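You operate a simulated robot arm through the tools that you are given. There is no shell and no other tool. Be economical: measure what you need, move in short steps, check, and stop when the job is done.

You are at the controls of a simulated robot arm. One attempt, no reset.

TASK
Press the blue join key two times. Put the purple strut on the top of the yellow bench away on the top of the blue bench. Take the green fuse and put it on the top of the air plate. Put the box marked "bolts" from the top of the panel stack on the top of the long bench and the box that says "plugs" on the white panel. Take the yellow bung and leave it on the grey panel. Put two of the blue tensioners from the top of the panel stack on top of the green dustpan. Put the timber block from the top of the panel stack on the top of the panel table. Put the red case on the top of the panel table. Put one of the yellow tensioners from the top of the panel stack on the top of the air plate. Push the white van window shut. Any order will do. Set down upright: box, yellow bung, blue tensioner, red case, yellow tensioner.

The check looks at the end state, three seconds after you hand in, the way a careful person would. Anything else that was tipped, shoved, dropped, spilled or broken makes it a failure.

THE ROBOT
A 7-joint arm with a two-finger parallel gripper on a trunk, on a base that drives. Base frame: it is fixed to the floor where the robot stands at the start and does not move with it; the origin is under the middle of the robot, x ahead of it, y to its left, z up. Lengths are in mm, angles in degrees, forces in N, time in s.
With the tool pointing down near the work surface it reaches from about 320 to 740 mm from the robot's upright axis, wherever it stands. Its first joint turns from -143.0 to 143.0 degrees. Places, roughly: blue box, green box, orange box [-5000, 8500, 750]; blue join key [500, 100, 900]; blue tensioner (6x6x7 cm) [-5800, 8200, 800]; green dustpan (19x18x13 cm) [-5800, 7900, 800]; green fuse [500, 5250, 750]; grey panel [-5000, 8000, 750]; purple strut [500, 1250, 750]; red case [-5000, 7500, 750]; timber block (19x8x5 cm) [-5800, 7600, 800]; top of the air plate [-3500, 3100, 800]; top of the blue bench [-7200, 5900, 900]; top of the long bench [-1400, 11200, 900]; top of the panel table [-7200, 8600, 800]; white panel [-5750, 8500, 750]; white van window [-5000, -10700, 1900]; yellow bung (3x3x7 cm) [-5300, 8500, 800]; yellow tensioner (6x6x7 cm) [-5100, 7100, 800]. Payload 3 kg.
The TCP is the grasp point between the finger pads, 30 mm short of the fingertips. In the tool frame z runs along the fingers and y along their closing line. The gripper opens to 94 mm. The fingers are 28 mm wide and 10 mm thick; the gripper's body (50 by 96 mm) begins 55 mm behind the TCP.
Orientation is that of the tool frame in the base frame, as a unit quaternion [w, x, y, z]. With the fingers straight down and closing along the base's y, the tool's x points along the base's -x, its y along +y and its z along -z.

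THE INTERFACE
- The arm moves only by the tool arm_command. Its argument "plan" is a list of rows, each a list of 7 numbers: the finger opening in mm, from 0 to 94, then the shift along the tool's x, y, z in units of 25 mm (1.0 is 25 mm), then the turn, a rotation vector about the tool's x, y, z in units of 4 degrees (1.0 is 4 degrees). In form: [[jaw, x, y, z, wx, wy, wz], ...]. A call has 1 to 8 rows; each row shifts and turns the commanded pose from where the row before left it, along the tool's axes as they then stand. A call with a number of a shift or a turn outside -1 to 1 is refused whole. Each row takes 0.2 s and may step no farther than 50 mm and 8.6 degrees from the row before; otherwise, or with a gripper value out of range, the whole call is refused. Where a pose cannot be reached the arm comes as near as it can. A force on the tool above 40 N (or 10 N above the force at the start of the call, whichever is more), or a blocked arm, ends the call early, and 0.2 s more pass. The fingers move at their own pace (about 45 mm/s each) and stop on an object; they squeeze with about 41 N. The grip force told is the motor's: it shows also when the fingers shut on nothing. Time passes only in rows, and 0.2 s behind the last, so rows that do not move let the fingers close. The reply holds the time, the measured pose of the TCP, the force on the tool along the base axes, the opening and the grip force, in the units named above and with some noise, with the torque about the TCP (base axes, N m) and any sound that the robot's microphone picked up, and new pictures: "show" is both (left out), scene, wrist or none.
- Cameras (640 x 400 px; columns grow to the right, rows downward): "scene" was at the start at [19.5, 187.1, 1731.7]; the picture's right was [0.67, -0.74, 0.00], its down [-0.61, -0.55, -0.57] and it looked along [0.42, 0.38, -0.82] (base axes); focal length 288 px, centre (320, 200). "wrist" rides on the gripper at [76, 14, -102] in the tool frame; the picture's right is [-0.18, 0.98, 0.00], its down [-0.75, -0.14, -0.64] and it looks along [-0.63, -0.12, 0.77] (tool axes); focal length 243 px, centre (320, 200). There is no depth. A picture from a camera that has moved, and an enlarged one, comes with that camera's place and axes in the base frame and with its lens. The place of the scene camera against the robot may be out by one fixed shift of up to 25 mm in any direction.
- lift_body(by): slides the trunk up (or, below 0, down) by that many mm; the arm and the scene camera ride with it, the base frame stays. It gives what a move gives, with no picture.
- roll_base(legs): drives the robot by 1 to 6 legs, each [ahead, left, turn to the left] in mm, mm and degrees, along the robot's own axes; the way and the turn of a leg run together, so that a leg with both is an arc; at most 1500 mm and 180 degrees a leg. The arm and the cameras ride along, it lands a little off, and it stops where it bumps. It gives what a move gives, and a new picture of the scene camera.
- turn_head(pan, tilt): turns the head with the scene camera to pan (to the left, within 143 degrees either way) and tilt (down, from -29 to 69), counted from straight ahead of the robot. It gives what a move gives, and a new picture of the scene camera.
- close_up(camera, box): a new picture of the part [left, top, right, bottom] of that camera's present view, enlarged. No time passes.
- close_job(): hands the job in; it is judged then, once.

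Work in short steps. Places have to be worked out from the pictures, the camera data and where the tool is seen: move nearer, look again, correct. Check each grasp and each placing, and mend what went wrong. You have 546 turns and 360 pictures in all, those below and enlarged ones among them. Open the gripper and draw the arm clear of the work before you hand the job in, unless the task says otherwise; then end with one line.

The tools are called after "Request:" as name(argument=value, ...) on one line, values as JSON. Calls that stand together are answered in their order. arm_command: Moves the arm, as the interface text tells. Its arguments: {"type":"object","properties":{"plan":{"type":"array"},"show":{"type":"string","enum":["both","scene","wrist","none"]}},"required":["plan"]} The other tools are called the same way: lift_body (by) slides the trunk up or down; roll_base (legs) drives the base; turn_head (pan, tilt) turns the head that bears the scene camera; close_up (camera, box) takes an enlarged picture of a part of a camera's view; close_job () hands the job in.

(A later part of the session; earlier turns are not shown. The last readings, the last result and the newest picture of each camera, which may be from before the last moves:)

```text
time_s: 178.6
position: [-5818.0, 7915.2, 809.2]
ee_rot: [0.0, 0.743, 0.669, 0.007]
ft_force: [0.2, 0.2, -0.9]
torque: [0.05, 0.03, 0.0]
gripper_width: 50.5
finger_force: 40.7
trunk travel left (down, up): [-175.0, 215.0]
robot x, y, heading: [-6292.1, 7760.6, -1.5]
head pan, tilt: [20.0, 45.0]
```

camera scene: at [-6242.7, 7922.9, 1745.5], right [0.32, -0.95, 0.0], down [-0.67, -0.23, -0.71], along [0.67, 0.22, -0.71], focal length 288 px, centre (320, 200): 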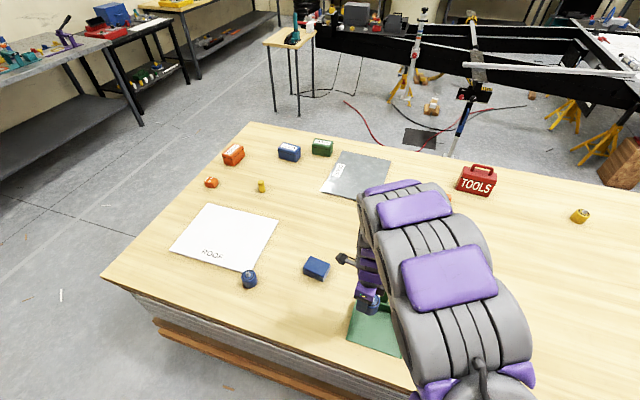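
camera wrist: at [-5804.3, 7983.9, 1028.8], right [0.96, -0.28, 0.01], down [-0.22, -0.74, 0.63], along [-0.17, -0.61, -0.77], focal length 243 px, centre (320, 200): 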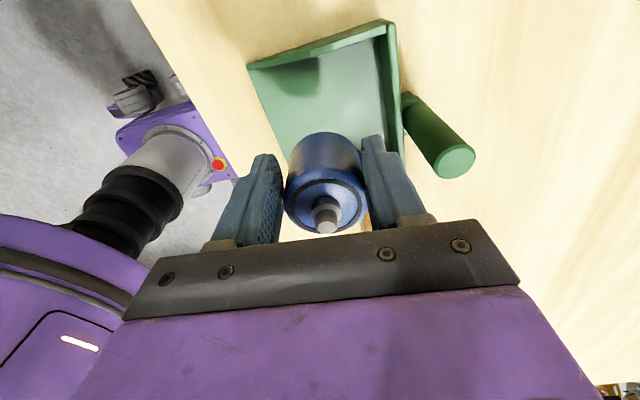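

Request:
arm_command(plan=[[40, 0, 0, 0.1, 0, 0, 0]], show="none")

```text
time_s: 179.0
position: [-5819.3, 7914.4, 809.3]
ee_rot: [0.001, 0.742, 0.671, 0.01]
ft_force: [-0.9, 2.2, 30.8]
torque: [-0.54, 0.78, -0.07]
gripper_width: 50.5
finger_force: 41.3
trunk travel left (down, up): [-175.0, 215.0]
robot x, y, heading: [-6291.7, 7756.9, -1.7]
head pan, tilt: [20.0, 45.0]
```

Contact; release and rise.

Request:
arm_command(plan=[[40, 0, 0, -0.06, 0, 0, 0], [74, 0, 0, 0, 0, 0, 0], [74, 0, 0, 0, 0, 0, 0], [74, 0, 0, -0.4, 0, 0, 0], [74, 0, 0, -1, 0, 0, 0], [74, 0, 0, -1, 0, 0, 0], [94, 0, 0, -1, 0, 0, 0], [94, 0, 0, -1, 0, 0, 0]], show="wrist")

```text
time_s: 180.8
position: [-5820.4, 7914.4, 918.8]
ee_rot: [0.001, 0.743, 0.67, 0.006]
ft_force: [0.0, 0.4, 0.1]
torque: [-0.01, 0.03, -0.01]
gripper_width: 94.0
finger_force: 0.0
trunk travel left (down, up): [-175.0, 215.0]
robot x, y, heading: [-6288.2, 7761.2, -1.5]
head pan, tilt: [20.0, 45.0]
camera wrist: at [-5801.3, 7988.2, 1020.9], right [0.96, -0.28, 0.01], down [-0.22, -0.74, 0.63], along [-0.17, -0.61, -0.77], focal length 243 px, centre (320, 200)
```

wrist: 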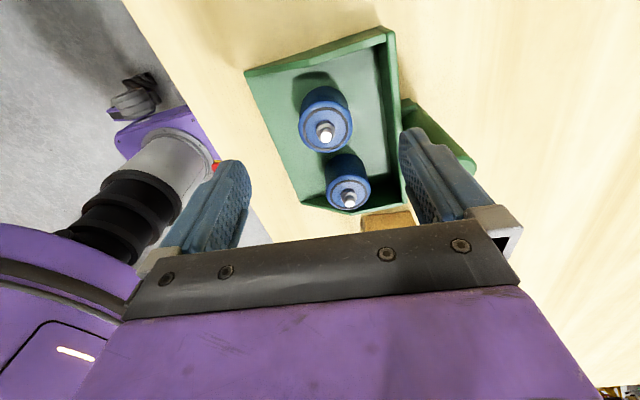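

Both tensioners are upright in the dustpan. Next the timber block, centred near (-5783, 7643).

Request:
arm_command(plan=[[94, -0.97, 0.23, 0, 0, 0, 0], [94, -0.97, 0.23, 0, 0, 0, 0], [94, -0.97, 0.23, 0, 0, 0, 0], [94, -0.97, 0.23, 0, 0, 0, 0], [94, -0.97, 0.23, 0, 0, 0, 0], [94, -0.97, 0.23, 0, 0, 0, 0], [94, -0.97, 0.23, 0, 0, 0, 0], [94, -0.97, 0.23, 0, 0, 0, 0]], show="none")

Request:
arm_command(plan=[[94, -0.97, 0.23, 0, 0, 0, 0], [94, -0.97, 0.23, 0, 0, 0, 0], [94, -0.97, 0.23, 0, 0, 0, 0], [94, 0, 0, 0, 0, 0, 0]], show="wrist")

```text
time_s: 182.6
position: [-5793.1, 7714.2, 916.0]
ee_rot: [0.0, 0.742, 0.671, 0.007]
ft_force: [-0.1, -0.6, -0.8]
torque: [-0.01, 0.01, -0.03]
gripper_width: 94.0
finger_force: 0.0
trunk travel left (down, up): [-175.0, 215.0]
robot x, y, heading: [-6290.6, 7757.8, -1.7]
head pan, tilt: [20.0, 45.0]
```

```text
time_s: 183.6
position: [-5781.7, 7640.9, 917.1]
ee_rot: [0.0, 0.742, 0.67, 0.008]
ft_force: [0.6, 0.0, -0.6]
torque: [0.0, -0.04, -0.01]
gripper_width: 94.0
finger_force: 0.1
trunk travel left (down, up): [-175.0, 215.0]
robot x, y, heading: [-6292.9, 7762.1, -1.3]
head pan, tilt: [20.0, 45.0]
camera wrist: at [-5761.9, 7714.8, 1018.7], right [0.96, -0.28, 0.01], down [-0.22, -0.74, 0.63], along [-0.17, -0.61, -0.77], focal length 243 px, centre (320, 200)
```

wrist: 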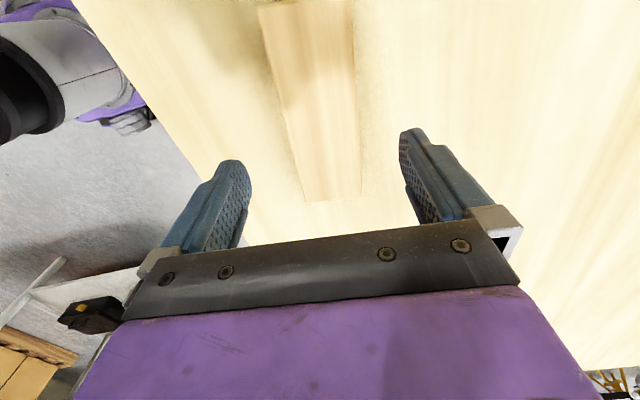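

Block is centred between fingers. Descend to TCP≈798 and grip.

Request:
arm_command(plan=[[94, -0.3, 0, 1, 0, 0, 0], [94, 0, 0, 1, 0, 0, 0], [94, 0, 0, 1, 0, 0, 0], [94, 0, 0, 1, 0, 0, 0], [94, 0, 0, 0.75, 0, 0, 0], [94, 0, 0, 0, 0, 0, 0]], show="wrist")

```text
time_s: 185.0
position: [-5782.5, 7634.9, 796.3]
ee_rot: [-0.001, 0.743, 0.67, 0.008]
ft_force: [-0.5, 0.3, -0.6]
torque: [0.02, -0.01, 0.0]
gripper_width: 94.0
finger_force: 0.1
trunk travel left (down, up): [-175.0, 215.0]
robot x, y, heading: [-6289.8, 7758.9, -1.6]
head pan, tilt: [20.0, 45.0]
camera wrist: at [-5761.1, 7708.7, 899.3], right [0.96, -0.28, 0.01], down [-0.22, -0.74, 0.63], along [-0.17, -0.61, -0.77], focal length 243 px, centre (320, 200)
```

wrist: 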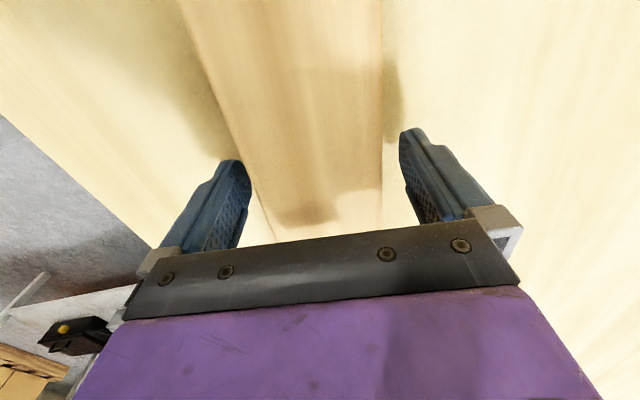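

Request:
arm_command(plan=[[30, 0, 0, 0, 0, 0, 0], [30, 0, 0, 0, 0, 0, 0], [30, 0, 0, 0, 0, 0, 0], [30, 0, 0, 0, 0, 0, 0], [30, 0, 0, -0.5, 0, 0, 0], [30, 0, 0, -1, 0, 0, 0], [30, 0, 0, -1, 0, 0, 0], [30, 0, 0, -1, 0, 0, 0]], show="wrist")

```text
time_s: 186.8
position: [-5782.7, 7634.0, 884.7]
ee_rot: [0.0, 0.742, 0.67, 0.008]
ft_force: [0.5, -0.1, -3.1]
torque: [0.03, 0.0, 0.01]
gripper_width: 74.2
finger_force: 40.4
trunk travel left (down, up): [-175.0, 215.0]
robot x, y, heading: [-6289.0, 7759.1, -1.1]
head pan, tilt: [20.0, 45.0]
camera wrist: at [-5762.8, 7707.8, 987.3], right [0.96, -0.28, 0.01], down [-0.22, -0.74, 0.63], along [-0.17, -0.61, -0.77], focal length 243 px, centre (320, 200)
```

wrist: 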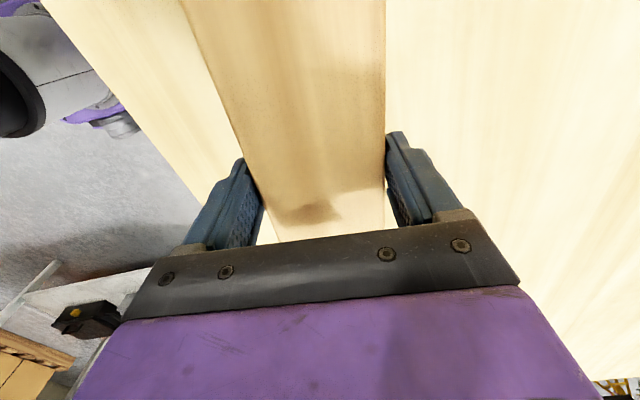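

Gripped (74 mm). Lift to ~1030, then back off and turn north to face the panel table.

Request:
arm_command(plan=[[30, 0, 0, -1, 0, 0, 0], [30, 0, 0, -1, 0, 0, 0], [30, 0, 0, -1, 0, 0, 0], [30, 0, 0, -1, 0, 0, 0], [30, 0, 0, -1, 0, 0, 0], [30, 0, 0, -1, 0, 0, 0]], show="none")

Request:
roll_base(legs=[[-600, 0, 0], [0, 0, 91]])

Request:
turn_head(pan=15, tilt=45)

```text
time_s: 188.2
position: [-5786.4, 7634.6, 1034.9]
ee_rot: [-0.001, 0.742, 0.67, 0.007]
ft_force: [-0.6, -0.1, -2.4]
torque: [0.01, -0.03, -0.03]
gripper_width: 73.6
finger_force: 40.8
trunk travel left (down, up): [-175.0, 215.0]
robot x, y, heading: [-6288.5, 7759.6, -1.5]
head pan, tilt: [20.0, 45.0]
```

```text
time_s: 195.5
position: [-6785.9, 8283.7, 1034.0]
ee_rot: [-0.005, 0.025, 1.0, 0.004]
ft_force: [-0.5, 0.7, -2.9]
torque: [0.01, 0.0, 0.01]
gripper_width: 73.8
finger_force: 41.2
trunk travel left (down, up): [-175.0, 215.0]
robot x, y, heading: [-6885.7, 7777.2, 91.4]
head pan, tilt: [20.0, 45.0]
camera scene: at [-7062.0, 7815.1, 1745.8], right [0.93, 0.36, 0.0], down [0.26, -0.66, -0.71], along [-0.26, 0.66, -0.71], focal length 288 px, centre (320, 200)
```

scene: 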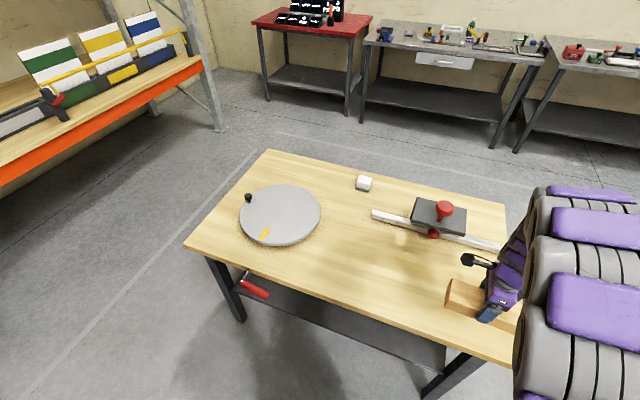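

```text
time_s: 196.2
position: [-6786.3, 8281.0, 1035.6]
ee_rot: [-0.005, 0.025, 1.0, 0.006]
ft_force: [0.6, -0.1, -2.3]
torque: [-0.01, 0.03, 0.0]
gripper_width: 71.6
finger_force: 41.1
trunk travel left (down, up): [-175.0, 215.0]
robot x, y, heading: [-6884.2, 7772.5, 91.4]
head pan, tilt: [15.0, 45.0]
camera scene: at [-7055.2, 7817.3, 1745.8], right [0.96, 0.28, 0.0], down [0.2, -0.68, -0.71], along [-0.2, 0.68, -0.71], focal length 288 px, centre (320, 200)
```

scene: 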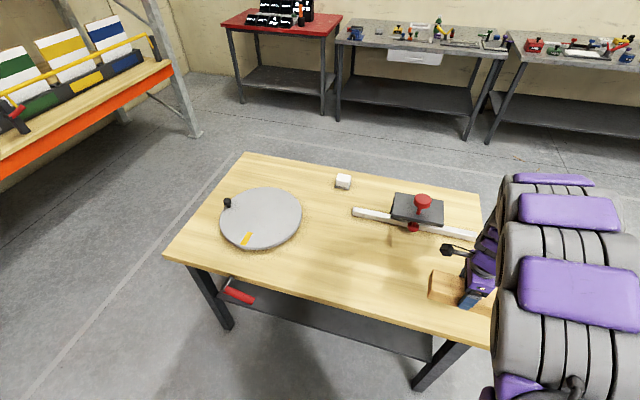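

Table front edge is at y≈8257. I shift to (-6828, 8371) and descend to 880.

Request:
arm_command(plan=[[30, 0.4, 0.9, 0, 0, 0, 0], [30, 0.4, 0.9, 0, 0, 0, 0], [30, 0.4, 0.9, 0.2, 0, 0, 0], [30, 0.4, 0.9, 1, 0, 0, 0], [30, 0, 0, 1, 0, 0, 0], [30, 0, 0, 1, 0, 0, 0], [30, 0, 0, 1, 0, 0, 0], [30, 0, 0, 1, 0, 0, 0]], show="both")

```text
time_s: 198.0
position: [-6821.8, 8376.0, 903.9]
ee_rot: [-0.006, 0.025, 1.0, 0.006]
ft_force: [-0.8, 0.8, -2.1]
torque: [0.04, 0.05, 0.0]
gripper_width: 71.7
finger_force: 40.2
trunk travel left (down, up): [-175.0, 215.0]
robot x, y, heading: [-6884.7, 7773.3, 91.4]
head pan, tilt: [15.0, 45.0]
camera scene: at [-7055.0, 7819.3, 1745.7], right [0.96, 0.28, 0.0], down [0.2, -0.68, -0.7], along [-0.2, 0.68, -0.71], focal length 288 px, centre (320, 200)
camera wrist: at [-6897.5, 8394.1, 1007.1], right [0.23, 0.97, 0.01], down [0.75, -0.19, 0.63], along [0.62, -0.14, -0.77], focal length 243 px, centre (320, 200)
```

scene: 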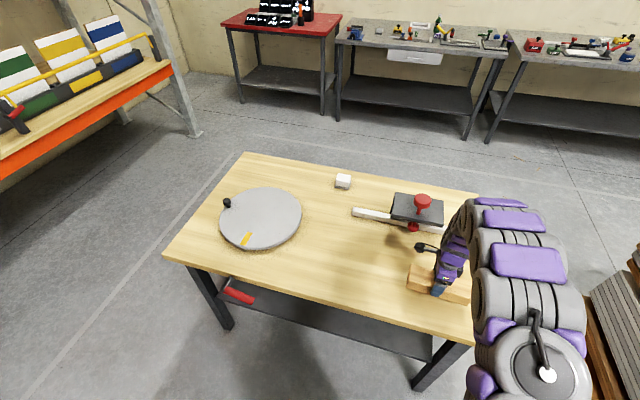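
wrist: 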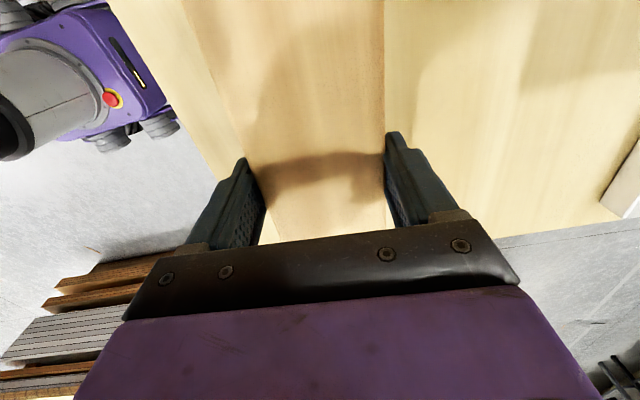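

Request:
arm_command(plan=[[30, 0, 0, 1, 0, 0, 0], [30, 0, 0, 0.8, 0, 0, 0], [30, 0, 0, 0.3, 0, 0, 0], [30, 0, 0, 0.2, 0, 0, 0], [30, 0, 0, 0.2, 0, 0, 0], [30, 0, 0, 0.2, 0, 0, 0]], show="none")

```text
time_s: 199.2
position: [-6823.6, 8378.5, 848.6]
ee_rot: [-0.004, 0.026, 1.0, 0.012]
ft_force: [-1.9, -7.0, 25.0]
torque: [0.62, 0.36, 0.11]
gripper_width: 71.5
finger_force: 40.6
trunk travel left (down, up): [-175.0, 215.0]
robot x, y, heading: [-6887.5, 7775.3, 91.6]
head pan, tilt: [15.0, 45.0]
stopped in row 6: the force on the tool passed its limit at 46 N (the readings are from after the stop); the commanded pose is now the measured one
```

Contact at 849. Ease 2 mm and open.

Request:
arm_command(plan=[[30, 0, 0, -0.05, 0, 0, 0], [94, 0, 0, 0, 0, 0, 0], [94, 0, 0, 0, 0, 0, 0], [94, 0, 0, 0, 0, 0, 0], [94, 0, 0, -0.6, 0, 0, 0], [94, 0, 0, -1, 0, 0, 0], [94, 0, 0, -1, 0, 0, 0], [94, 0, 0, -1, 0, 0, 0]], show="wrist")

```text
time_s: 201.1
position: [-6822.4, 8376.0, 937.8]
ee_rot: [-0.004, 0.026, 1.0, 0.01]
ft_force: [-0.6, 0.3, 0.0]
torque: [0.01, -0.04, 0.0]
gripper_width: 93.7
finger_force: 0.1
trunk travel left (down, up): [-175.0, 215.0]
robot x, y, heading: [-6886.1, 7775.8, 91.2]
head pan, tilt: [15.0, 45.0]
camera wrist: at [-6897.7, 8392.5, 1039.6], right [0.23, 0.97, 0.02], down [0.75, -0.19, 0.63], along [0.62, -0.14, -0.77], focal length 243 px, centre (320, 200)
```

wrist: 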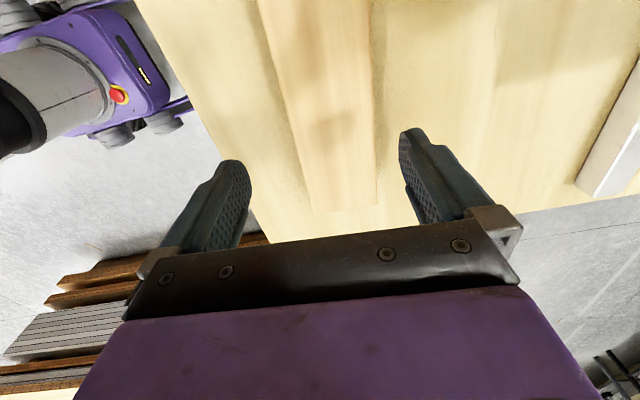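

Block is placed. Now retract and raise the arm, then drive around to the north side of the stack.

Request:
arm_command(plan=[[94, 0, 0, -1, 0, 0, 0], [94, 0, 0, -1, 0, 0, 0], [94, 0, -1, -1, 0, 0, 0], [94, 0, -1, -1, 0, 0, 0], [94, 0, -1, -1, 0, 0, 0], [94, 0, -1, 0, 0, 0, 0], [94, 0, -1, 0, 0, 0, 0], [94, 0, -1, 0, 0, 0, 0]], show="none")

Request:
turn_head(pan=0, tilt=45)

Request:
roll_base(legs=[[-150, -590, -1.3]])

```text
time_s: 202.8
position: [-6829.8, 8223.5, 1059.0]
ee_rot: [-0.004, 0.025, 1.0, 0.009]
ft_force: [-0.1, 0.6, 0.7]
torque: [0.02, -0.02, 0.03]
gripper_width: 94.0
finger_force: 0.0
trunk travel left (down, up): [-175.0, 215.0]
robot x, y, heading: [-6884.8, 7774.2, 91.1]
head pan, tilt: [15.0, 45.0]
```

```text
time_s: 203.6
position: [-6830.4, 8224.7, 1059.6]
ee_rot: [-0.005, 0.026, 1.0, 0.01]
ft_force: [0.0, -0.3, -1.0]
torque: [0.0, -0.03, 0.0]
gripper_width: 93.9
finger_force: 0.1
trunk travel left (down, up): [-175.0, 215.0]
robot x, y, heading: [-6888.7, 7774.2, 91.5]
head pan, tilt: [0.0, 45.0]
camera scene: at [-7034.9, 7820.0, 1745.8], right [1.0, 0.03, 0.0], down [0.02, -0.71, -0.71], along [-0.02, 0.71, -0.71], focal length 288 px, centre (320, 200)
```

scene: 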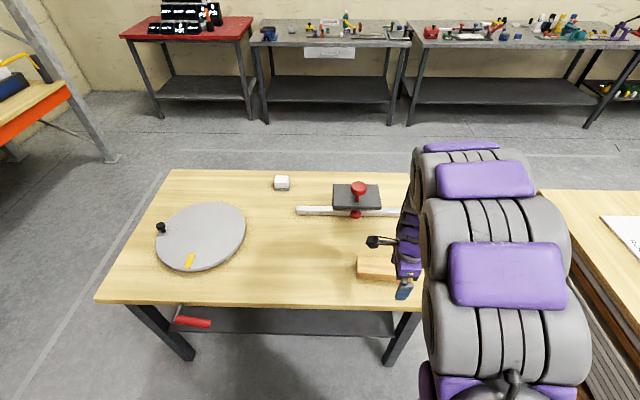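

```text
time_s: 207.1
position: [-6221.7, 8079.2, 1058.9]
ee_rot: [-0.003, 0.035, 0.999, 0.009]
ft_force: [-0.1, -0.3, -0.4]
torque: [0.0, -0.02, -0.04]
gripper_width: 93.9
finger_force: 0.0
trunk travel left (down, up): [-175.0, 215.0]
robot x, y, heading: [-6284.6, 7631.5, 90.3]
head pan, tilt: [0.0, 45.0]
camera scene: at [-6436.5, 7680.5, 1745.2], right [1.0, 0.0, 0.0], down [0.01, -0.71, -0.71], along [0.0, 0.71, -0.71], focal length 288 px, centre (320, 200)
```

scene: 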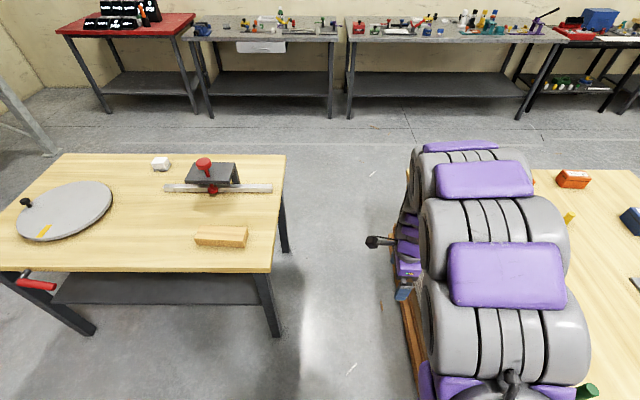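

The north channel is too tight; I'll go back round the south to the east side instead, driving backwards down the channel.

Request:
roll_base(legs=[[-800, 20, 0], [-800, 0, 0], [0, -1000, 0], [0, -1000, 0]])

```text
time_s: 225.0
position: [-4204.0, 6478.0, 1060.4]
ee_rot: [-0.001, 0.04, 0.999, 0.01]
ft_force: [-0.4, 0.0, -0.5]
torque: [0.0, 0.03, -0.01]
gripper_width: 94.2
finger_force: 0.2
trunk travel left (down, up): [-175.0, 215.0]
robot x, y, heading: [-4267.3, 6028.7, 89.5]
head pan, tilt: [0.0, 45.0]
camera scene: at [-4422.5, 6080.6, 1745.2], right [1.0, 0.0, 0.0], down [0.0, -0.71, -0.71], along [0.01, 0.71, -0.71], focal length 288 px, centre (320, 200)
```

scene: 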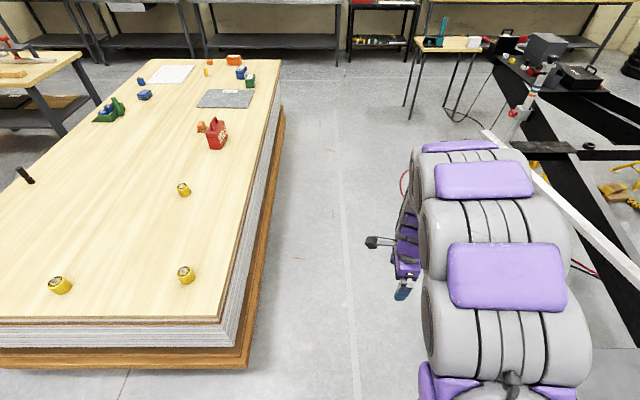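

East side: red case near (-5030, 7490). Drive north alongside, turn west, and approach.

Request:
roll_base(legs=[[1450, 0, 0.5], [0, 0, 90], [120, 0, 0]])

Request:
close_up(camera="wrist", box=[0, 0, 640, 400])

```text
time_s: 236.8
position: [-4837.7, 7542.2, 1058.7]
ee_rot: [-0.01, -0.682, 0.732, 0.003]
ft_force: [-0.2, 0.6, 0.0]
torque: [0.01, -0.02, 0.03]
gripper_width: 94.0
finger_force: 0.0
trunk travel left (down, up): [-175.0, 215.0]
robot x, y, heading: [-4390.2, 7472.3, -179.9]
head pan, tilt: [0.0, 45.0]
camera scene: at [-4452.6, 7333.3, 1745.7], right [0.0, 1.0, 0.0], down [0.71, 0.0, -0.7], along [-0.7, 0.0, -0.71], focal length 288 px, centre (320, 200)
```

scene: 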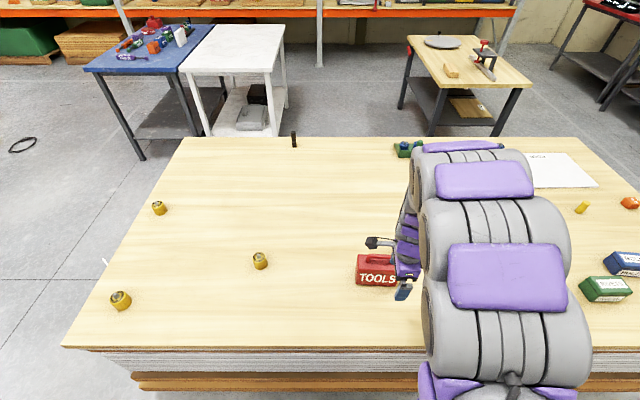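

```text
1.00 times, centred on (320, 200) of wrist (not enlarged: the box is as wide or as high as the picture)
camera zoom: at [-4855.5, 7470.0, 1161.8], right [-0.97, 0.25, 0.02], down [0.21, 0.75, 0.63], along [0.15, 0.61, -0.77], focal length 243 px, centre (320, 200)
```

zoom: 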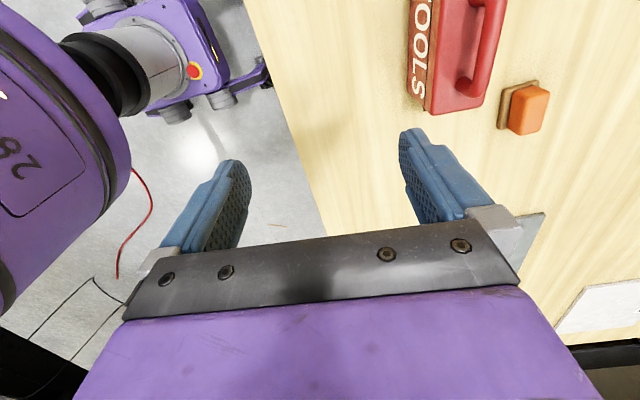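

The case: body x −4972…−5030, y 7446…7614, handle along y on top up to z≈915. I'll grip the handle; move above it to (-5001, 7530).

Request:
arm_command(plan=[[94, 0.13, 0.925, 0, 0, 0, 0], [94, 0.13, 0.925, 0, 0, 0, 0], [94, 0.13, 0.925, 0, 0, 0, 0], [94, 0.13, 0.925, 0, 0, 0, 0], [94, 0.13, 0.925, 0, 0, 0, 0], [94, 0.13, 0.925, 0, 0, 0, 0], [94, 0.13, 0.925, 0, 0, 0, 0], [94, 0, 0, 0, 0, 0, 0]], show="both")

```text
time_s: 238.6
position: [-4995.7, 7533.3, 1063.8]
ee_rot: [-0.01, -0.681, 0.732, 0.005]
ft_force: [-0.1, -0.1, -0.2]
torque: [-0.01, 0.02, -0.02]
gripper_width: 93.9
finger_force: 0.0
trunk travel left (down, up): [-175.0, 215.0]
robot x, y, heading: [-4386.3, 7477.1, -179.8]
head pan, tilt: [0.0, 45.0]
camera scene: at [-4451.5, 7332.7, 1745.8], right [0.0, 1.0, 0.0], down [0.71, 0.0, -0.71], along [-0.71, 0.0, -0.71], focal length 288 px, centre (320, 200)
camera wrist: at [-5015.5, 7459.1, 1166.6], right [-0.97, 0.25, 0.02], down [0.21, 0.75, 0.63], along [0.15, 0.62, -0.77], focal length 243 px, centre (320, 200)
```

scene: 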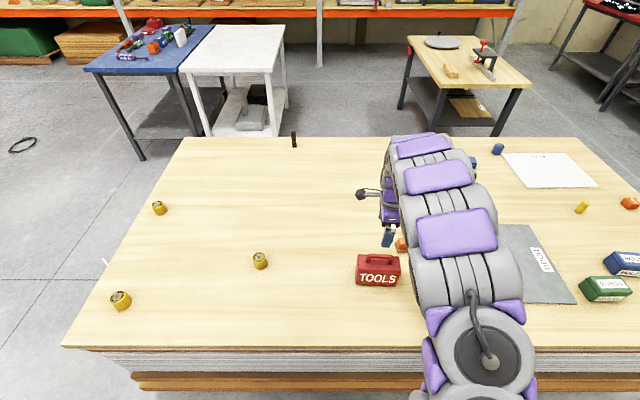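
wrist: 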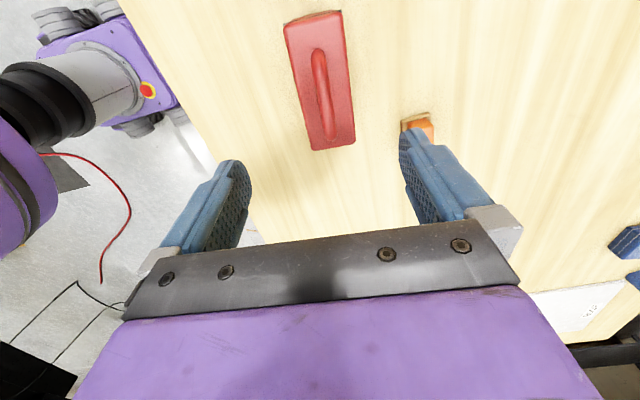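

Handle centre ≈ (-5003, 7533). Descend to about 965 and recheck.

Request:
arm_command(plan=[[94, 0, 0.3, 1, 0, 0, 0], [94, 0, 0, 1, 0, 0, 0], [94, 0, 0, 1, 0, 0, 0], [94, 0, 0, 1, 0, 0, 0], [94, 0, 0, 0, 0, 0, 0]], show="both")

```text
time_s: 239.8
position: [-5005.0, 7531.5, 964.2]
ee_rot: [-0.011, -0.681, 0.732, 0.005]
ft_force: [0.2, 0.5, -0.5]
torque: [0.01, -0.02, -0.01]
gripper_width: 94.0
finger_force: 0.1
trunk travel left (down, up): [-175.0, 215.0]
robot x, y, heading: [-4391.7, 7480.5, -180.1]
head pan, tilt: [0.0, 45.0]
camera scene: at [-4451.8, 7332.8, 1745.8], right [0.0, 1.0, 0.0], down [0.71, 0.0, -0.71], along [-0.71, 0.0, -0.71], focal length 288 px, centre (320, 200)
camera wrist: at [-5024.2, 7457.9, 1066.5], right [-0.97, 0.25, 0.02], down [0.21, 0.75, 0.63], along [0.15, 0.62, -0.77], focal length 243 px, centre (320, 200)
```

scene: 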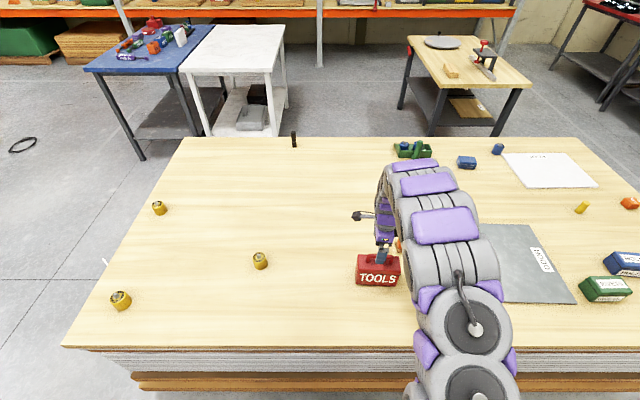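
wrist: 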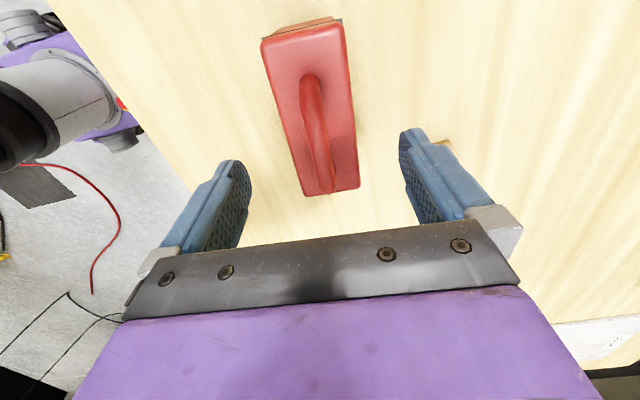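

Handle top at z≈918. Descend to TCP≈903 and close.

Request:
arm_command(plan=[[94, 0.25, -0.05, 1, 0, 0, 0], [94, 0, 0, 1, 0, 0, 0], [94, 0, 0, 0.45, 0, 0, 0], [94, 0, 0, 0, 0, 0, 0]], show="wrist")

```text
time_s: 240.8
position: [-5005.6, 7525.7, 902.8]
ee_rot: [-0.01, -0.68, 0.733, 0.004]
ft_force: [-0.4, -0.6, 0.3]
torque: [-0.02, 0.01, 0.01]
gripper_width: 94.0
finger_force: 0.1
trunk travel left (down, up): [-175.0, 215.0]
robot x, y, heading: [-4387.8, 7480.1, -180.0]
head pan, tilt: [0.0, 45.0]
camera wrist: at [-5025.7, 7452.4, 1005.7], right [-0.97, 0.25, 0.02], down [0.21, 0.75, 0.63], along [0.15, 0.62, -0.77], focal length 243 px, centre (320, 200)
```

wrist: 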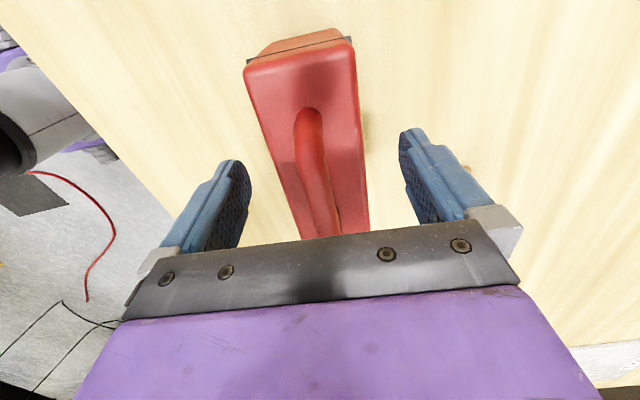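

Request:
arm_command(plan=[[4, 0, 0, 0, 0, 0, 0], [4, 0, 0, 0, 0, 0, 0], [4, 0, 0, 0, 0, 0, 0], [4, 0, 0, 0, 0, 0, 0], [4, 0, 0, 0, 0, 0, 0], [4, 0, 0, 0, 0, 0, 0], [4, 0, 0, 0, 0, 0, 0]], show="wrist")

```text
time_s: 242.4
position: [-5006.6, 7526.4, 904.3]
ee_rot: [-0.011, -0.682, 0.731, 0.004]
ft_force: [5.0, 0.1, 14.2]
torque: [0.03, -0.24, 0.09]
gripper_width: 15.5
finger_force: 40.9
trunk travel left (down, up): [-175.0, 215.0]
robot x, y, heading: [-4392.3, 7476.6, -180.0]
head pan, tilt: [0.0, 45.0]
camera wrist: at [-5024.7, 7452.4, 1007.2], right [-0.97, 0.25, 0.02], down [0.21, 0.75, 0.63], along [0.15, 0.62, -0.77], focal length 243 px, centre (320, 200)
```

wrist: 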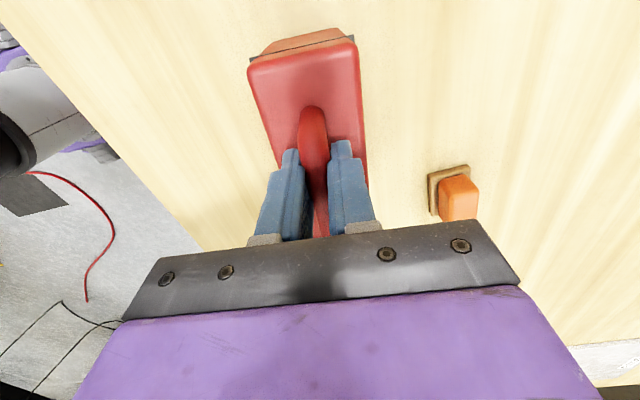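

Handle held (15.5 mm). Lift straight up.

Request:
arm_command(plan=[[4, 0, 0, -0.3, 0, 0, 0], [4, 0, 0, -0.6, 0, 0, 0], [4, 0, 0, -1, 0, 0, 0], [4, 0, 0, -1, 0, 0, 0], [4, 0, 0, -1, 0, 0, 0], [4, 0, 0, -1, 0, 0, 0], [4, 0, 0, -1, 0, 0, 0], [4, 0, 0, -1, 0, 0, 0]], show="wrist")

```text
time_s: 244.2
position: [-5003.1, 7528.3, 1077.4]
ee_rot: [-0.011, -0.682, 0.732, 0.005]
ft_force: [0.3, 0.4, -4.3]
torque: [-0.06, 0.02, -0.01]
gripper_width: 15.3
finger_force: 41.0
trunk travel left (down, up): [-175.0, 215.0]
robot x, y, heading: [-4389.6, 7479.3, -179.9]
head pan, tilt: [0.0, 45.0]
camera wrist: at [-5021.5, 7453.8, 1179.2], right [-0.97, 0.25, 0.02], down [0.21, 0.75, 0.63], along [0.15, 0.62, -0.77], focal length 243 px, centre (320, 200)
```

wrist: 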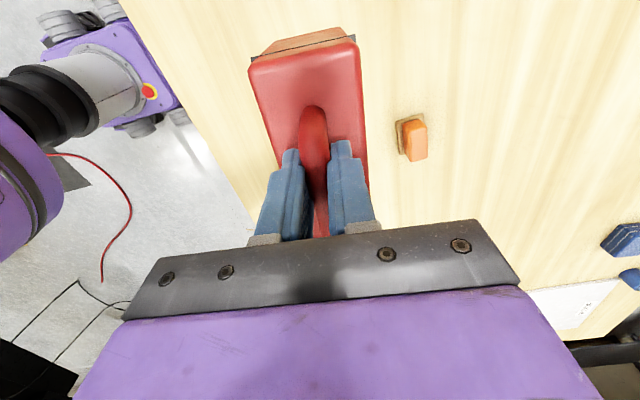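

Held well and level. Raise and retract a bit, then drive south around the stack toward the panel table.

Request:
arm_command(plan=[[4, 0, 0, -1, 0, 0, 0], [4, 0, 0, -1, 0, 0, 0], [4, 0, -1, 0, 0, 0, 0], [4, 0, -1, 0, 0, 0, 0], [4, 0, -1, 0, 0, 0, 0], [4, 0, -1, 0, 0, 0, 0], [4, 0, -1, 0, 0, 0, 0], [4, 0, 0, 0, 0, 0, 0]], show="none")

Request:
roll_base(legs=[[-60, 0, 0], [0, 1430, 0], [0, 0, -90], [0, 1000, 0], [0, 900, 0]])

```text
time_s: 246.0
position: [-4878.4, 7518.3, 1120.4]
ee_rot: [-0.01, -0.681, 0.732, 0.004]
ft_force: [0.3, -1.0, -4.2]
torque: [-0.06, -0.01, 0.01]
gripper_width: 15.5
finger_force: 41.0
trunk travel left (down, up): [-175.0, 215.0]
robot x, y, heading: [-4389.3, 7485.2, -179.7]
head pan, tilt: [0.0, 45.0]
```

```text
time_s: 266.7
position: [-6229.9, 6484.1, 1121.9]
ee_rot: [-0.005, 0.019, 1.0, 0.01]
ft_force: [-1.5, 0.1, -4.7]
torque: [-0.01, 0.07, 0.03]
gripper_width: 15.2
finger_force: 41.6
trunk travel left (down, up): [-175.0, 215.0]
robot x, y, heading: [-6253.4, 5994.3, 91.9]
head pan, tilt: [0.0, 45.0]
camera scene: at [-6401.1, 6040.2, 1745.9], right [1.0, 0.04, 0.0], down [0.02, -0.71, -0.71], along [-0.03, 0.7, -0.71], focal length 288 px, centre (320, 200)
```

scene: 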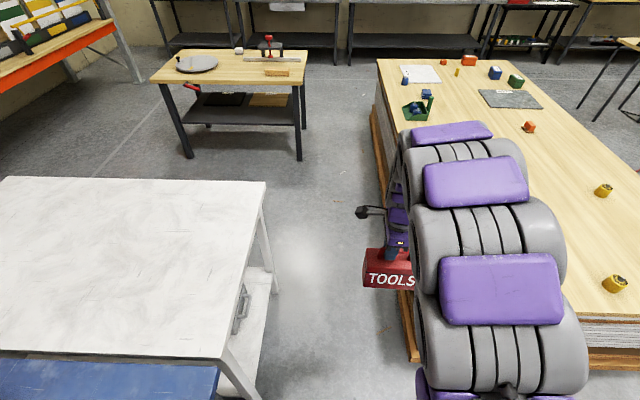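

On course. Correct heading, go through the channel, then left before the panel table.

Request:
roll_base(legs=[[0, 75, -1.9], [1000, 0, 0], [770, 0, 0], [0, 740, 0]])

Request:
turn_head(pan=15, tilt=48)

```text
time_s: 280.0
position: [-7038.8, 8256.9, 1122.6]
ee_rot: [-0.004, 0.038, 0.999, 0.011]
ft_force: [0.2, -0.1, -4.7]
torque: [0.02, 0.1, 0.01]
gripper_width: 15.4
finger_force: 40.7
trunk travel left (down, up): [-175.0, 215.0]
robot x, y, heading: [-7079.3, 7766.0, 89.8]
head pan, tilt: [0.0, 45.0]
camera scene: at [-7237.1, 7820.1, 1744.9], right [1.0, 0.0, 0.01], down [0.0, -0.71, -0.71], along [0.0, 0.71, -0.71], focal length 288 px, centre (320, 200)
```

scene: 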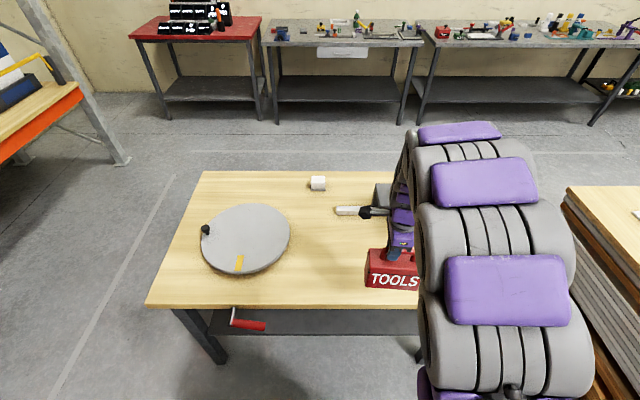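

```text
time_s: 280.7
position: [-7037.0, 8254.9, 1123.1]
ee_rot: [-0.005, 0.038, 0.999, 0.012]
ft_force: [0.1, 0.4, -4.3]
torque: [0.02, 0.1, -0.02]
gripper_width: 15.3
finger_force: 41.2
trunk travel left (down, up): [-175.0, 215.0]
robot x, y, heading: [-7081.1, 7768.0, 89.9]
head pan, tilt: [15.0, 48.0]
camera scene: at [-7262.1, 7814.9, 1740.3], right [0.97, 0.26, 0.01], down [0.2, -0.72, -0.67], along [-0.17, 0.64, -0.75], focal length 288 px, centre (320, 200)
```

scene: 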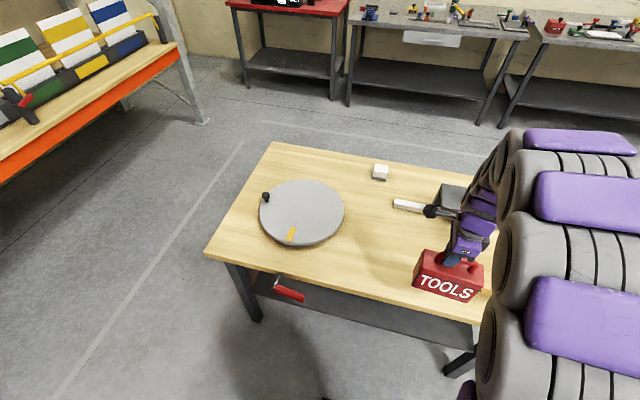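

Move to (-7100, 8400) and lower toward TCP≈975 (contact expected near 956).

Request:
arm_command(plan=[[4, 0.5, 0.94, 0, 0, 0, 0], [4, 0.5, 0.94, 0, 0, 0, 0], [4, 0.5, 0.94, 0, 0, 0, 0], [4, 0.5, 0.94, 0, 0, 0, 0], [4, 0.5, 0.94, 0, 0, 0, 0], [4, 0.5, 0.94, 0, 0, 0, 0]], show="none")

Request:
arm_command(plan=[[4, 0, 0, 1, 0, 0, 0], [4, 0, 0, 1, 0, 0, 0], [4, 0, 0, 1, 0, 0, 0], [4, 0, 0, 1, 0, 0, 0], [4, 0, 0, 1, 0, 0, 0], [4, 0, 0, 0.6, 0, 0, 0], [4, 0, 0, 0, 0, 0, 0]], show="both")

```text
time_s: 282.1
position: [-7102.3, 8403.0, 1125.2]
ee_rot: [-0.005, 0.037, 0.999, 0.011]
ft_force: [-0.2, 0.3, -4.2]
torque: [0.02, 0.09, 0.01]
gripper_width: 15.6
finger_force: 40.2
trunk travel left (down, up): [-175.0, 215.0]
robot x, y, heading: [-7082.4, 7768.8, 90.0]
head pan, tilt: [15.0, 48.0]
```

```text
time_s: 283.7
position: [-7098.5, 8404.3, 987.2]
ee_rot: [-0.007, 0.038, 0.999, 0.011]
ft_force: [-0.5, -0.1, -3.8]
torque: [0.02, 0.09, 0.02]
gripper_width: 15.3
finger_force: 41.0
trunk travel left (down, up): [-175.0, 215.0]
robot x, y, heading: [-7082.6, 7769.7, 89.9]
head pan, tilt: [15.0, 48.0]
camera scene: at [-7247.4, 7816.3, 1741.6], right [0.97, 0.26, 0.0], down [0.19, -0.72, -0.67], along [-0.17, 0.64, -0.75], focal length 288 px, centre (320, 200)
camera wrist: at [-7172.1, 8422.4, 1089.9], right [0.26, 0.97, 0.02], down [0.75, -0.21, 0.63], along [0.61, -0.15, -0.78], focal length 243 px, centre (320, 200)
```

scene: 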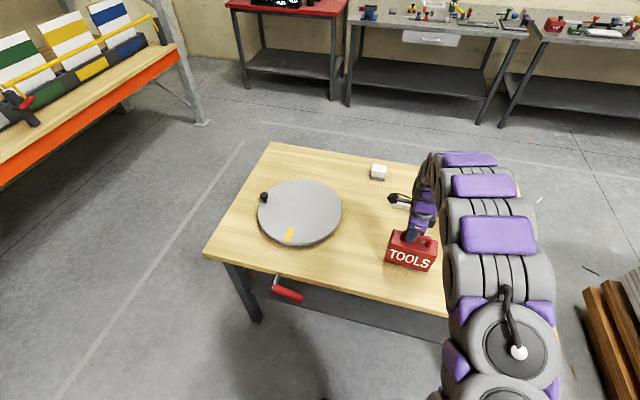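
wrist: 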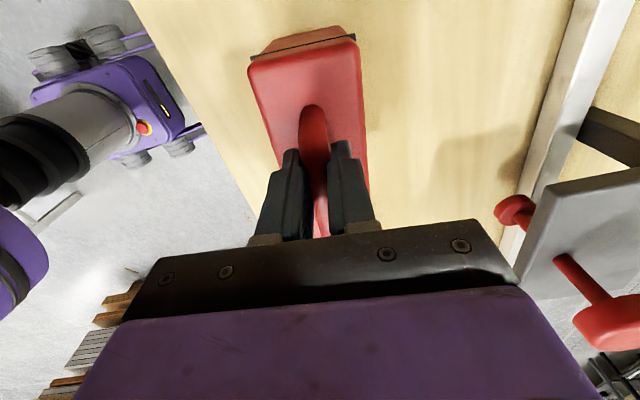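

Request:
arm_command(plan=[[4, 0, 0, 0.6, 0, 0, 0], [4, 0, 0, 0.2, 0, 0, 0], [4, 0, 0, 0.15, 0, 0, 0], [4, 0, 0, 0.15, 0, 0, 0], [4, 0, 0, 0.15, 0, 0, 0]], show="none")

```text
time_s: 284.9
position: [-7099.8, 8404.9, 956.7]
ee_rot: [-0.006, 0.038, 0.999, 0.012]
ft_force: [1.0, 0.9, 3.4]
torque: [-0.13, -0.79, 0.12]
gripper_width: 15.5
finger_force: 40.4
trunk travel left (down, up): [-175.0, 215.0]
robot x, y, heading: [-7080.6, 7766.1, 90.0]
head pan, tilt: [15.0, 48.0]
```

Light contact. One more small step, then release.

Request:
arm_command(plan=[[4, 0, 0, 0.06, 0, 0, 0], [4, 0, 0, 0.04, 0, 0, 0]], show="none")

Request:
arm_command(plan=[[50, 0, 0, 0, 0, 0, 0], [50, 0, 0, 0, 0, 0, 0], [50, 0, 0, 0, 0, 0, 0], [50, 0, 0, -0.5, 0, 0, 0], [50, 0, 0, -1, 0, 0, 0], [60, 0, 0, -1, 0, 0, 0], [94, 0, 0, -1, 0, 0, 0]], show="both")

```text
time_s: 285.5
position: [-7100.2, 8404.7, 956.0]
ee_rot: [-0.006, 0.037, 0.999, 0.013]
ft_force: [-4.6, 6.3, 19.9]
torque: [0.04, -1.03, 0.28]
gripper_width: 15.4
finger_force: 41.4
trunk travel left (down, up): [-175.0, 215.0]
robot x, y, heading: [-7082.5, 7769.3, 90.0]
head pan, tilt: [15.0, 48.0]
```

```text
time_s: 287.1
position: [-7098.3, 8403.2, 1043.0]
ee_rot: [-0.007, 0.038, 0.999, 0.012]
ft_force: [0.4, -0.1, -0.7]
torque: [0.0, 0.0, 0.02]
gripper_width: 94.1
finger_force: 0.0
trunk travel left (down, up): [-175.0, 215.0]
robot x, y, heading: [-7081.1, 7767.8, 89.7]
head pan, tilt: [15.0, 48.0]
camera scene: at [-7249.3, 7814.6, 1741.5], right [0.97, 0.26, 0.0], down [0.19, -0.72, -0.67], along [-0.17, 0.64, -0.74], focal length 288 px, centre (320, 200)
camera wrist: at [-7172.6, 8421.2, 1145.8], right [0.26, 0.97, 0.02], down [0.75, -0.21, 0.63], along [0.61, -0.15, -0.78], focal length 243 px, centre (320, 200)
```

scene: 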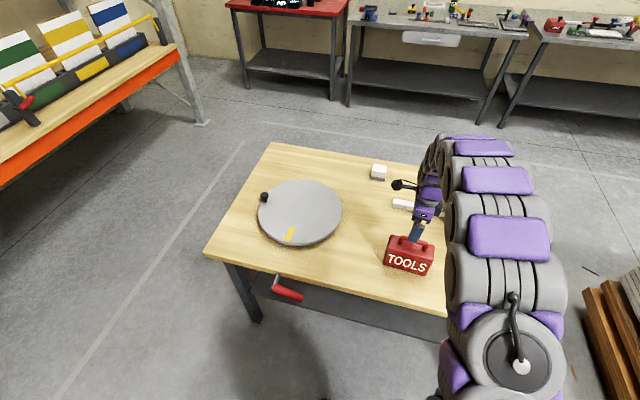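
wrist: 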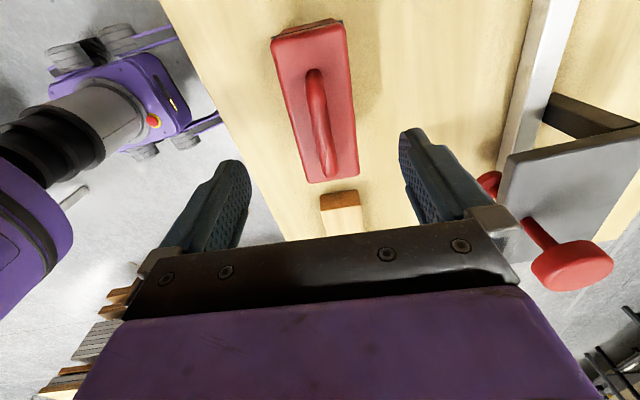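

Case upright on the panel table. Now retract and drive round to the north side of the stack.

Request:
arm_command(plan=[[94, 0, 0, -1, 0, 0, 0], [94, 0, -1, -1, 0, 0, 0], [94, 0, -1, -1, 0, 0, 0], [94, 0, -1, 0, 0, 0, 0], [94, 0, -1, 0, 0, 0, 0], [94, 0, -1, 0, 0, 0, 0], [94, 0, -1, 0, 0, 0, 0], [94, 0, -1, 0, 0, 0, 0]], show="none")

Request:
roll_base(legs=[[-60, -745, 0], [-900, 0, 0], [-830, 0, 0], [0, -1000, 0], [0, -1060, 0]])

```text
time_s: 288.9
position: [-7110.5, 8227.8, 1110.4]
ee_rot: [-0.006, 0.038, 0.999, 0.013]
ft_force: [-0.6, 0.1, 0.0]
torque: [-0.02, 0.04, -0.01]
gripper_width: 94.1
finger_force: 0.0
trunk travel left (down, up): [-175.0, 215.0]
robot x, y, heading: [-7078.5, 7769.8, 89.8]
head pan, tilt: [15.0, 48.0]
```

```text
time_s: 311.3
position: [-4324.7, 6368.3, 1111.4]
ee_rot: [-0.005, 0.053, 0.999, 0.012]
ft_force: [-0.3, -0.2, -0.1]
torque: [-0.04, 0.01, -0.02]
gripper_width: 94.1
finger_force: 0.1
trunk travel left (down, up): [-175.0, 215.0]
robot x, y, heading: [-4305.5, 5910.8, 87.8]
head pan, tilt: [15.0, 48.0]
camera scene: at [-4482.5, 5959.6, 1740.5], right [0.97, 0.22, 0.01], down [0.17, -0.73, -0.67], along [-0.15, 0.65, -0.75], focal length 288 px, centre (320, 200)
```

scene: 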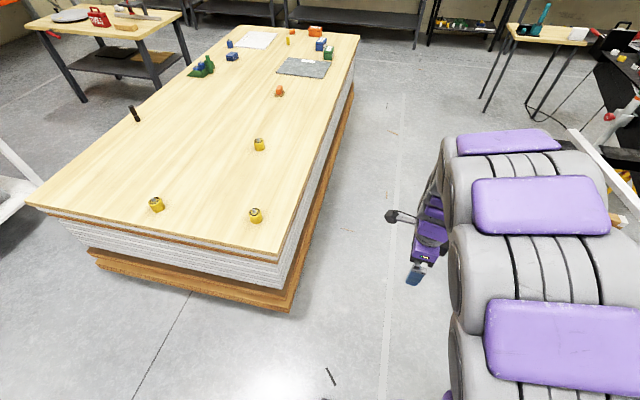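

Request:
roll_base(legs=[[1100, 0, 2.2], [1100, 0, 0], [1110, 0, 0], [0, 1100, 0], [0, 0, 180]])

Request:
turn_head(pan=0, tilt=48)

Request:
close_up(camera="wrist", box=[0, 0, 640, 400])

```text
time_s: 339.9
position: [-5369.0, 8790.0, 1111.2]
ee_rot: [0.012, 0.996, -0.083, 0.007]
ft_force: [0.6, -0.2, 0.6]
torque: [-0.04, 0.0, 0.01]
gripper_width: 94.1
finger_force: 0.1
trunk travel left (down, up): [-175.0, 215.0]
robot x, y, heading: [-5352.4, 9245.3, -95.7]
head pan, tilt: [15.0, 48.0]
camera scene: at [-5204.5, 9178.9, 1741.4], right [-0.99, -0.17, 0.0], down [-0.12, 0.73, -0.67], along [0.11, -0.66, -0.74], focal length 288 px, centre (320, 200)
```

scene: 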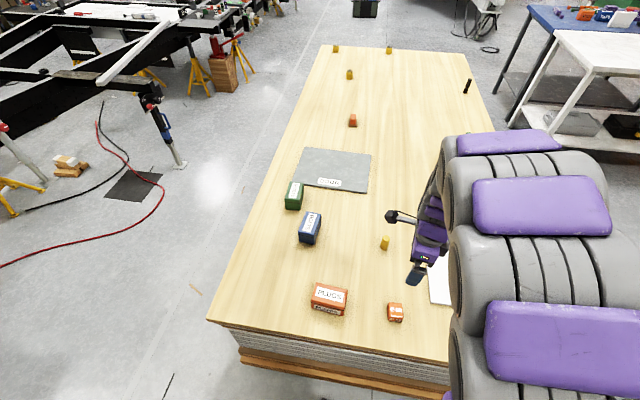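

```text
time_s: 340.7
position: [-5368.4, 8793.1, 1112.0]
ee_rot: [0.014, 0.996, -0.083, 0.007]
ft_force: [0.0, 0.0, -0.1]
torque: [-0.04, 0.01, -0.01]
gripper_width: 94.1
finger_force: 0.0
trunk travel left (down, up): [-175.0, 215.0]
robot x, y, heading: [-5356.7, 9251.6, -95.2]
head pan, tilt: [0.0, 48.0]
camera scene: at [-5225.3, 9178.1, 1741.5], right [-1.0, 0.09, 0.0], down [0.07, 0.74, -0.67], along [-0.06, -0.66, -0.74], focal length 288 px, centre (320, 200)
```

scene: 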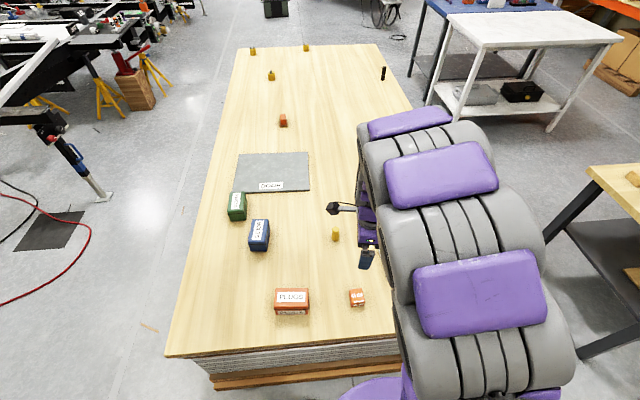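

```text
1.00 times, centred on (320, 200) of wrist (not enlarged: the box is as wide or as high as the picture)
camera zoom: at [-5297.3, 8767.8, 1215.2], right [-0.35, -0.94, 0.02], down [-0.73, 0.28, 0.63], along [-0.59, 0.2, -0.78], focal length 243 px, centre (320, 200)
```

zoom: 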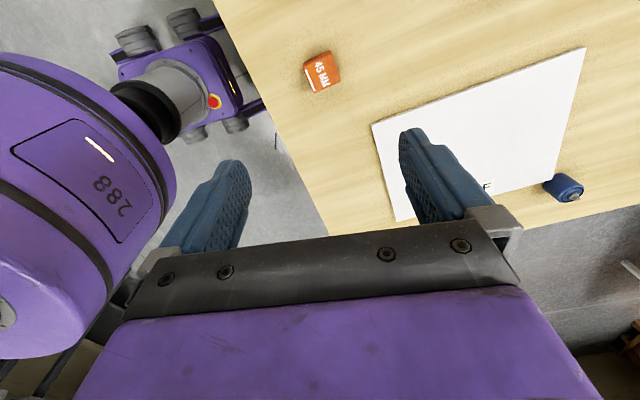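

Heading is a bit off but all is in reach: PLUGS at about (-5143, 8782); white panel x −5500…−5780, y 8375…8727. I square the gripper and move above the PLUGS box.

Request:
arm_command(plan=[[94, 0, 0, 0, 0, 0, -0.8], [94, 0, 0, 0, 0, 0, -0.8], [94, 0, 0, 0, 0, 0, -0.8], [94, 1, 0.06, 0, 0, 0, 0], [94, 1, 0.06, 0, 0, 0, 0], [94, 1, 0.06, 0, 0, 0, 0], [94, 1, 0.06, 0, 0, 0, 0], [94, 1, 0.06, 0, 0, 0, 0]], show="none")

Request:
arm_command(plan=[[94, 1, 0.06, 0, 0, 0, 0], [94, 1, 0.06, 0, 0, 0, 0], [94, 1, 0.06, 0, 0, 0, 0], [94, 0.9, 0.06, 0, 0, 0, 0], [94, 0, 0, 0, 0, 0, 0]], show="wrist")

```text
time_s: 342.5
position: [-5241.6, 8783.7, 1113.5]
ee_rot: [0.014, 1.0, 0.0, 0.006]
ft_force: [-0.8, 1.4, 0.4]
torque: [-0.02, -0.01, -0.02]
gripper_width: 93.7
finger_force: 0.0
trunk travel left (down, up): [-175.0, 215.0]
robot x, y, heading: [-5355.7, 9248.6, -95.6]
head pan, tilt: [0.0, 48.0]
```

```text
time_s: 343.7
position: [-5146.3, 8778.0, 1113.6]
ee_rot: [0.014, 1.0, 0.0, 0.006]
ft_force: [-0.8, -0.4, 0.2]
torque: [0.03, 0.03, 0.01]
gripper_width: 94.0
finger_force: 0.0
trunk travel left (down, up): [-175.0, 215.0]
robot x, y, heading: [-5356.0, 9247.6, -95.5]
head pan, tilt: [0.0, 48.0]
camera wrist: at [-5071.4, 8767.5, 1216.8], right [-0.18, -0.98, 0.02], down [-0.76, 0.16, 0.63], along [-0.62, 0.1, -0.78], focal length 243 px, centre (320, 200)
```

wrist: 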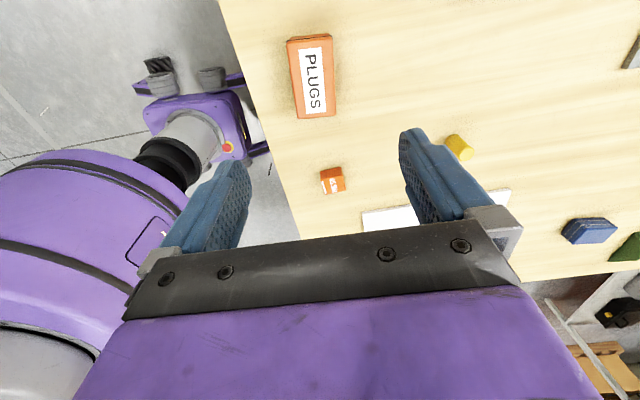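

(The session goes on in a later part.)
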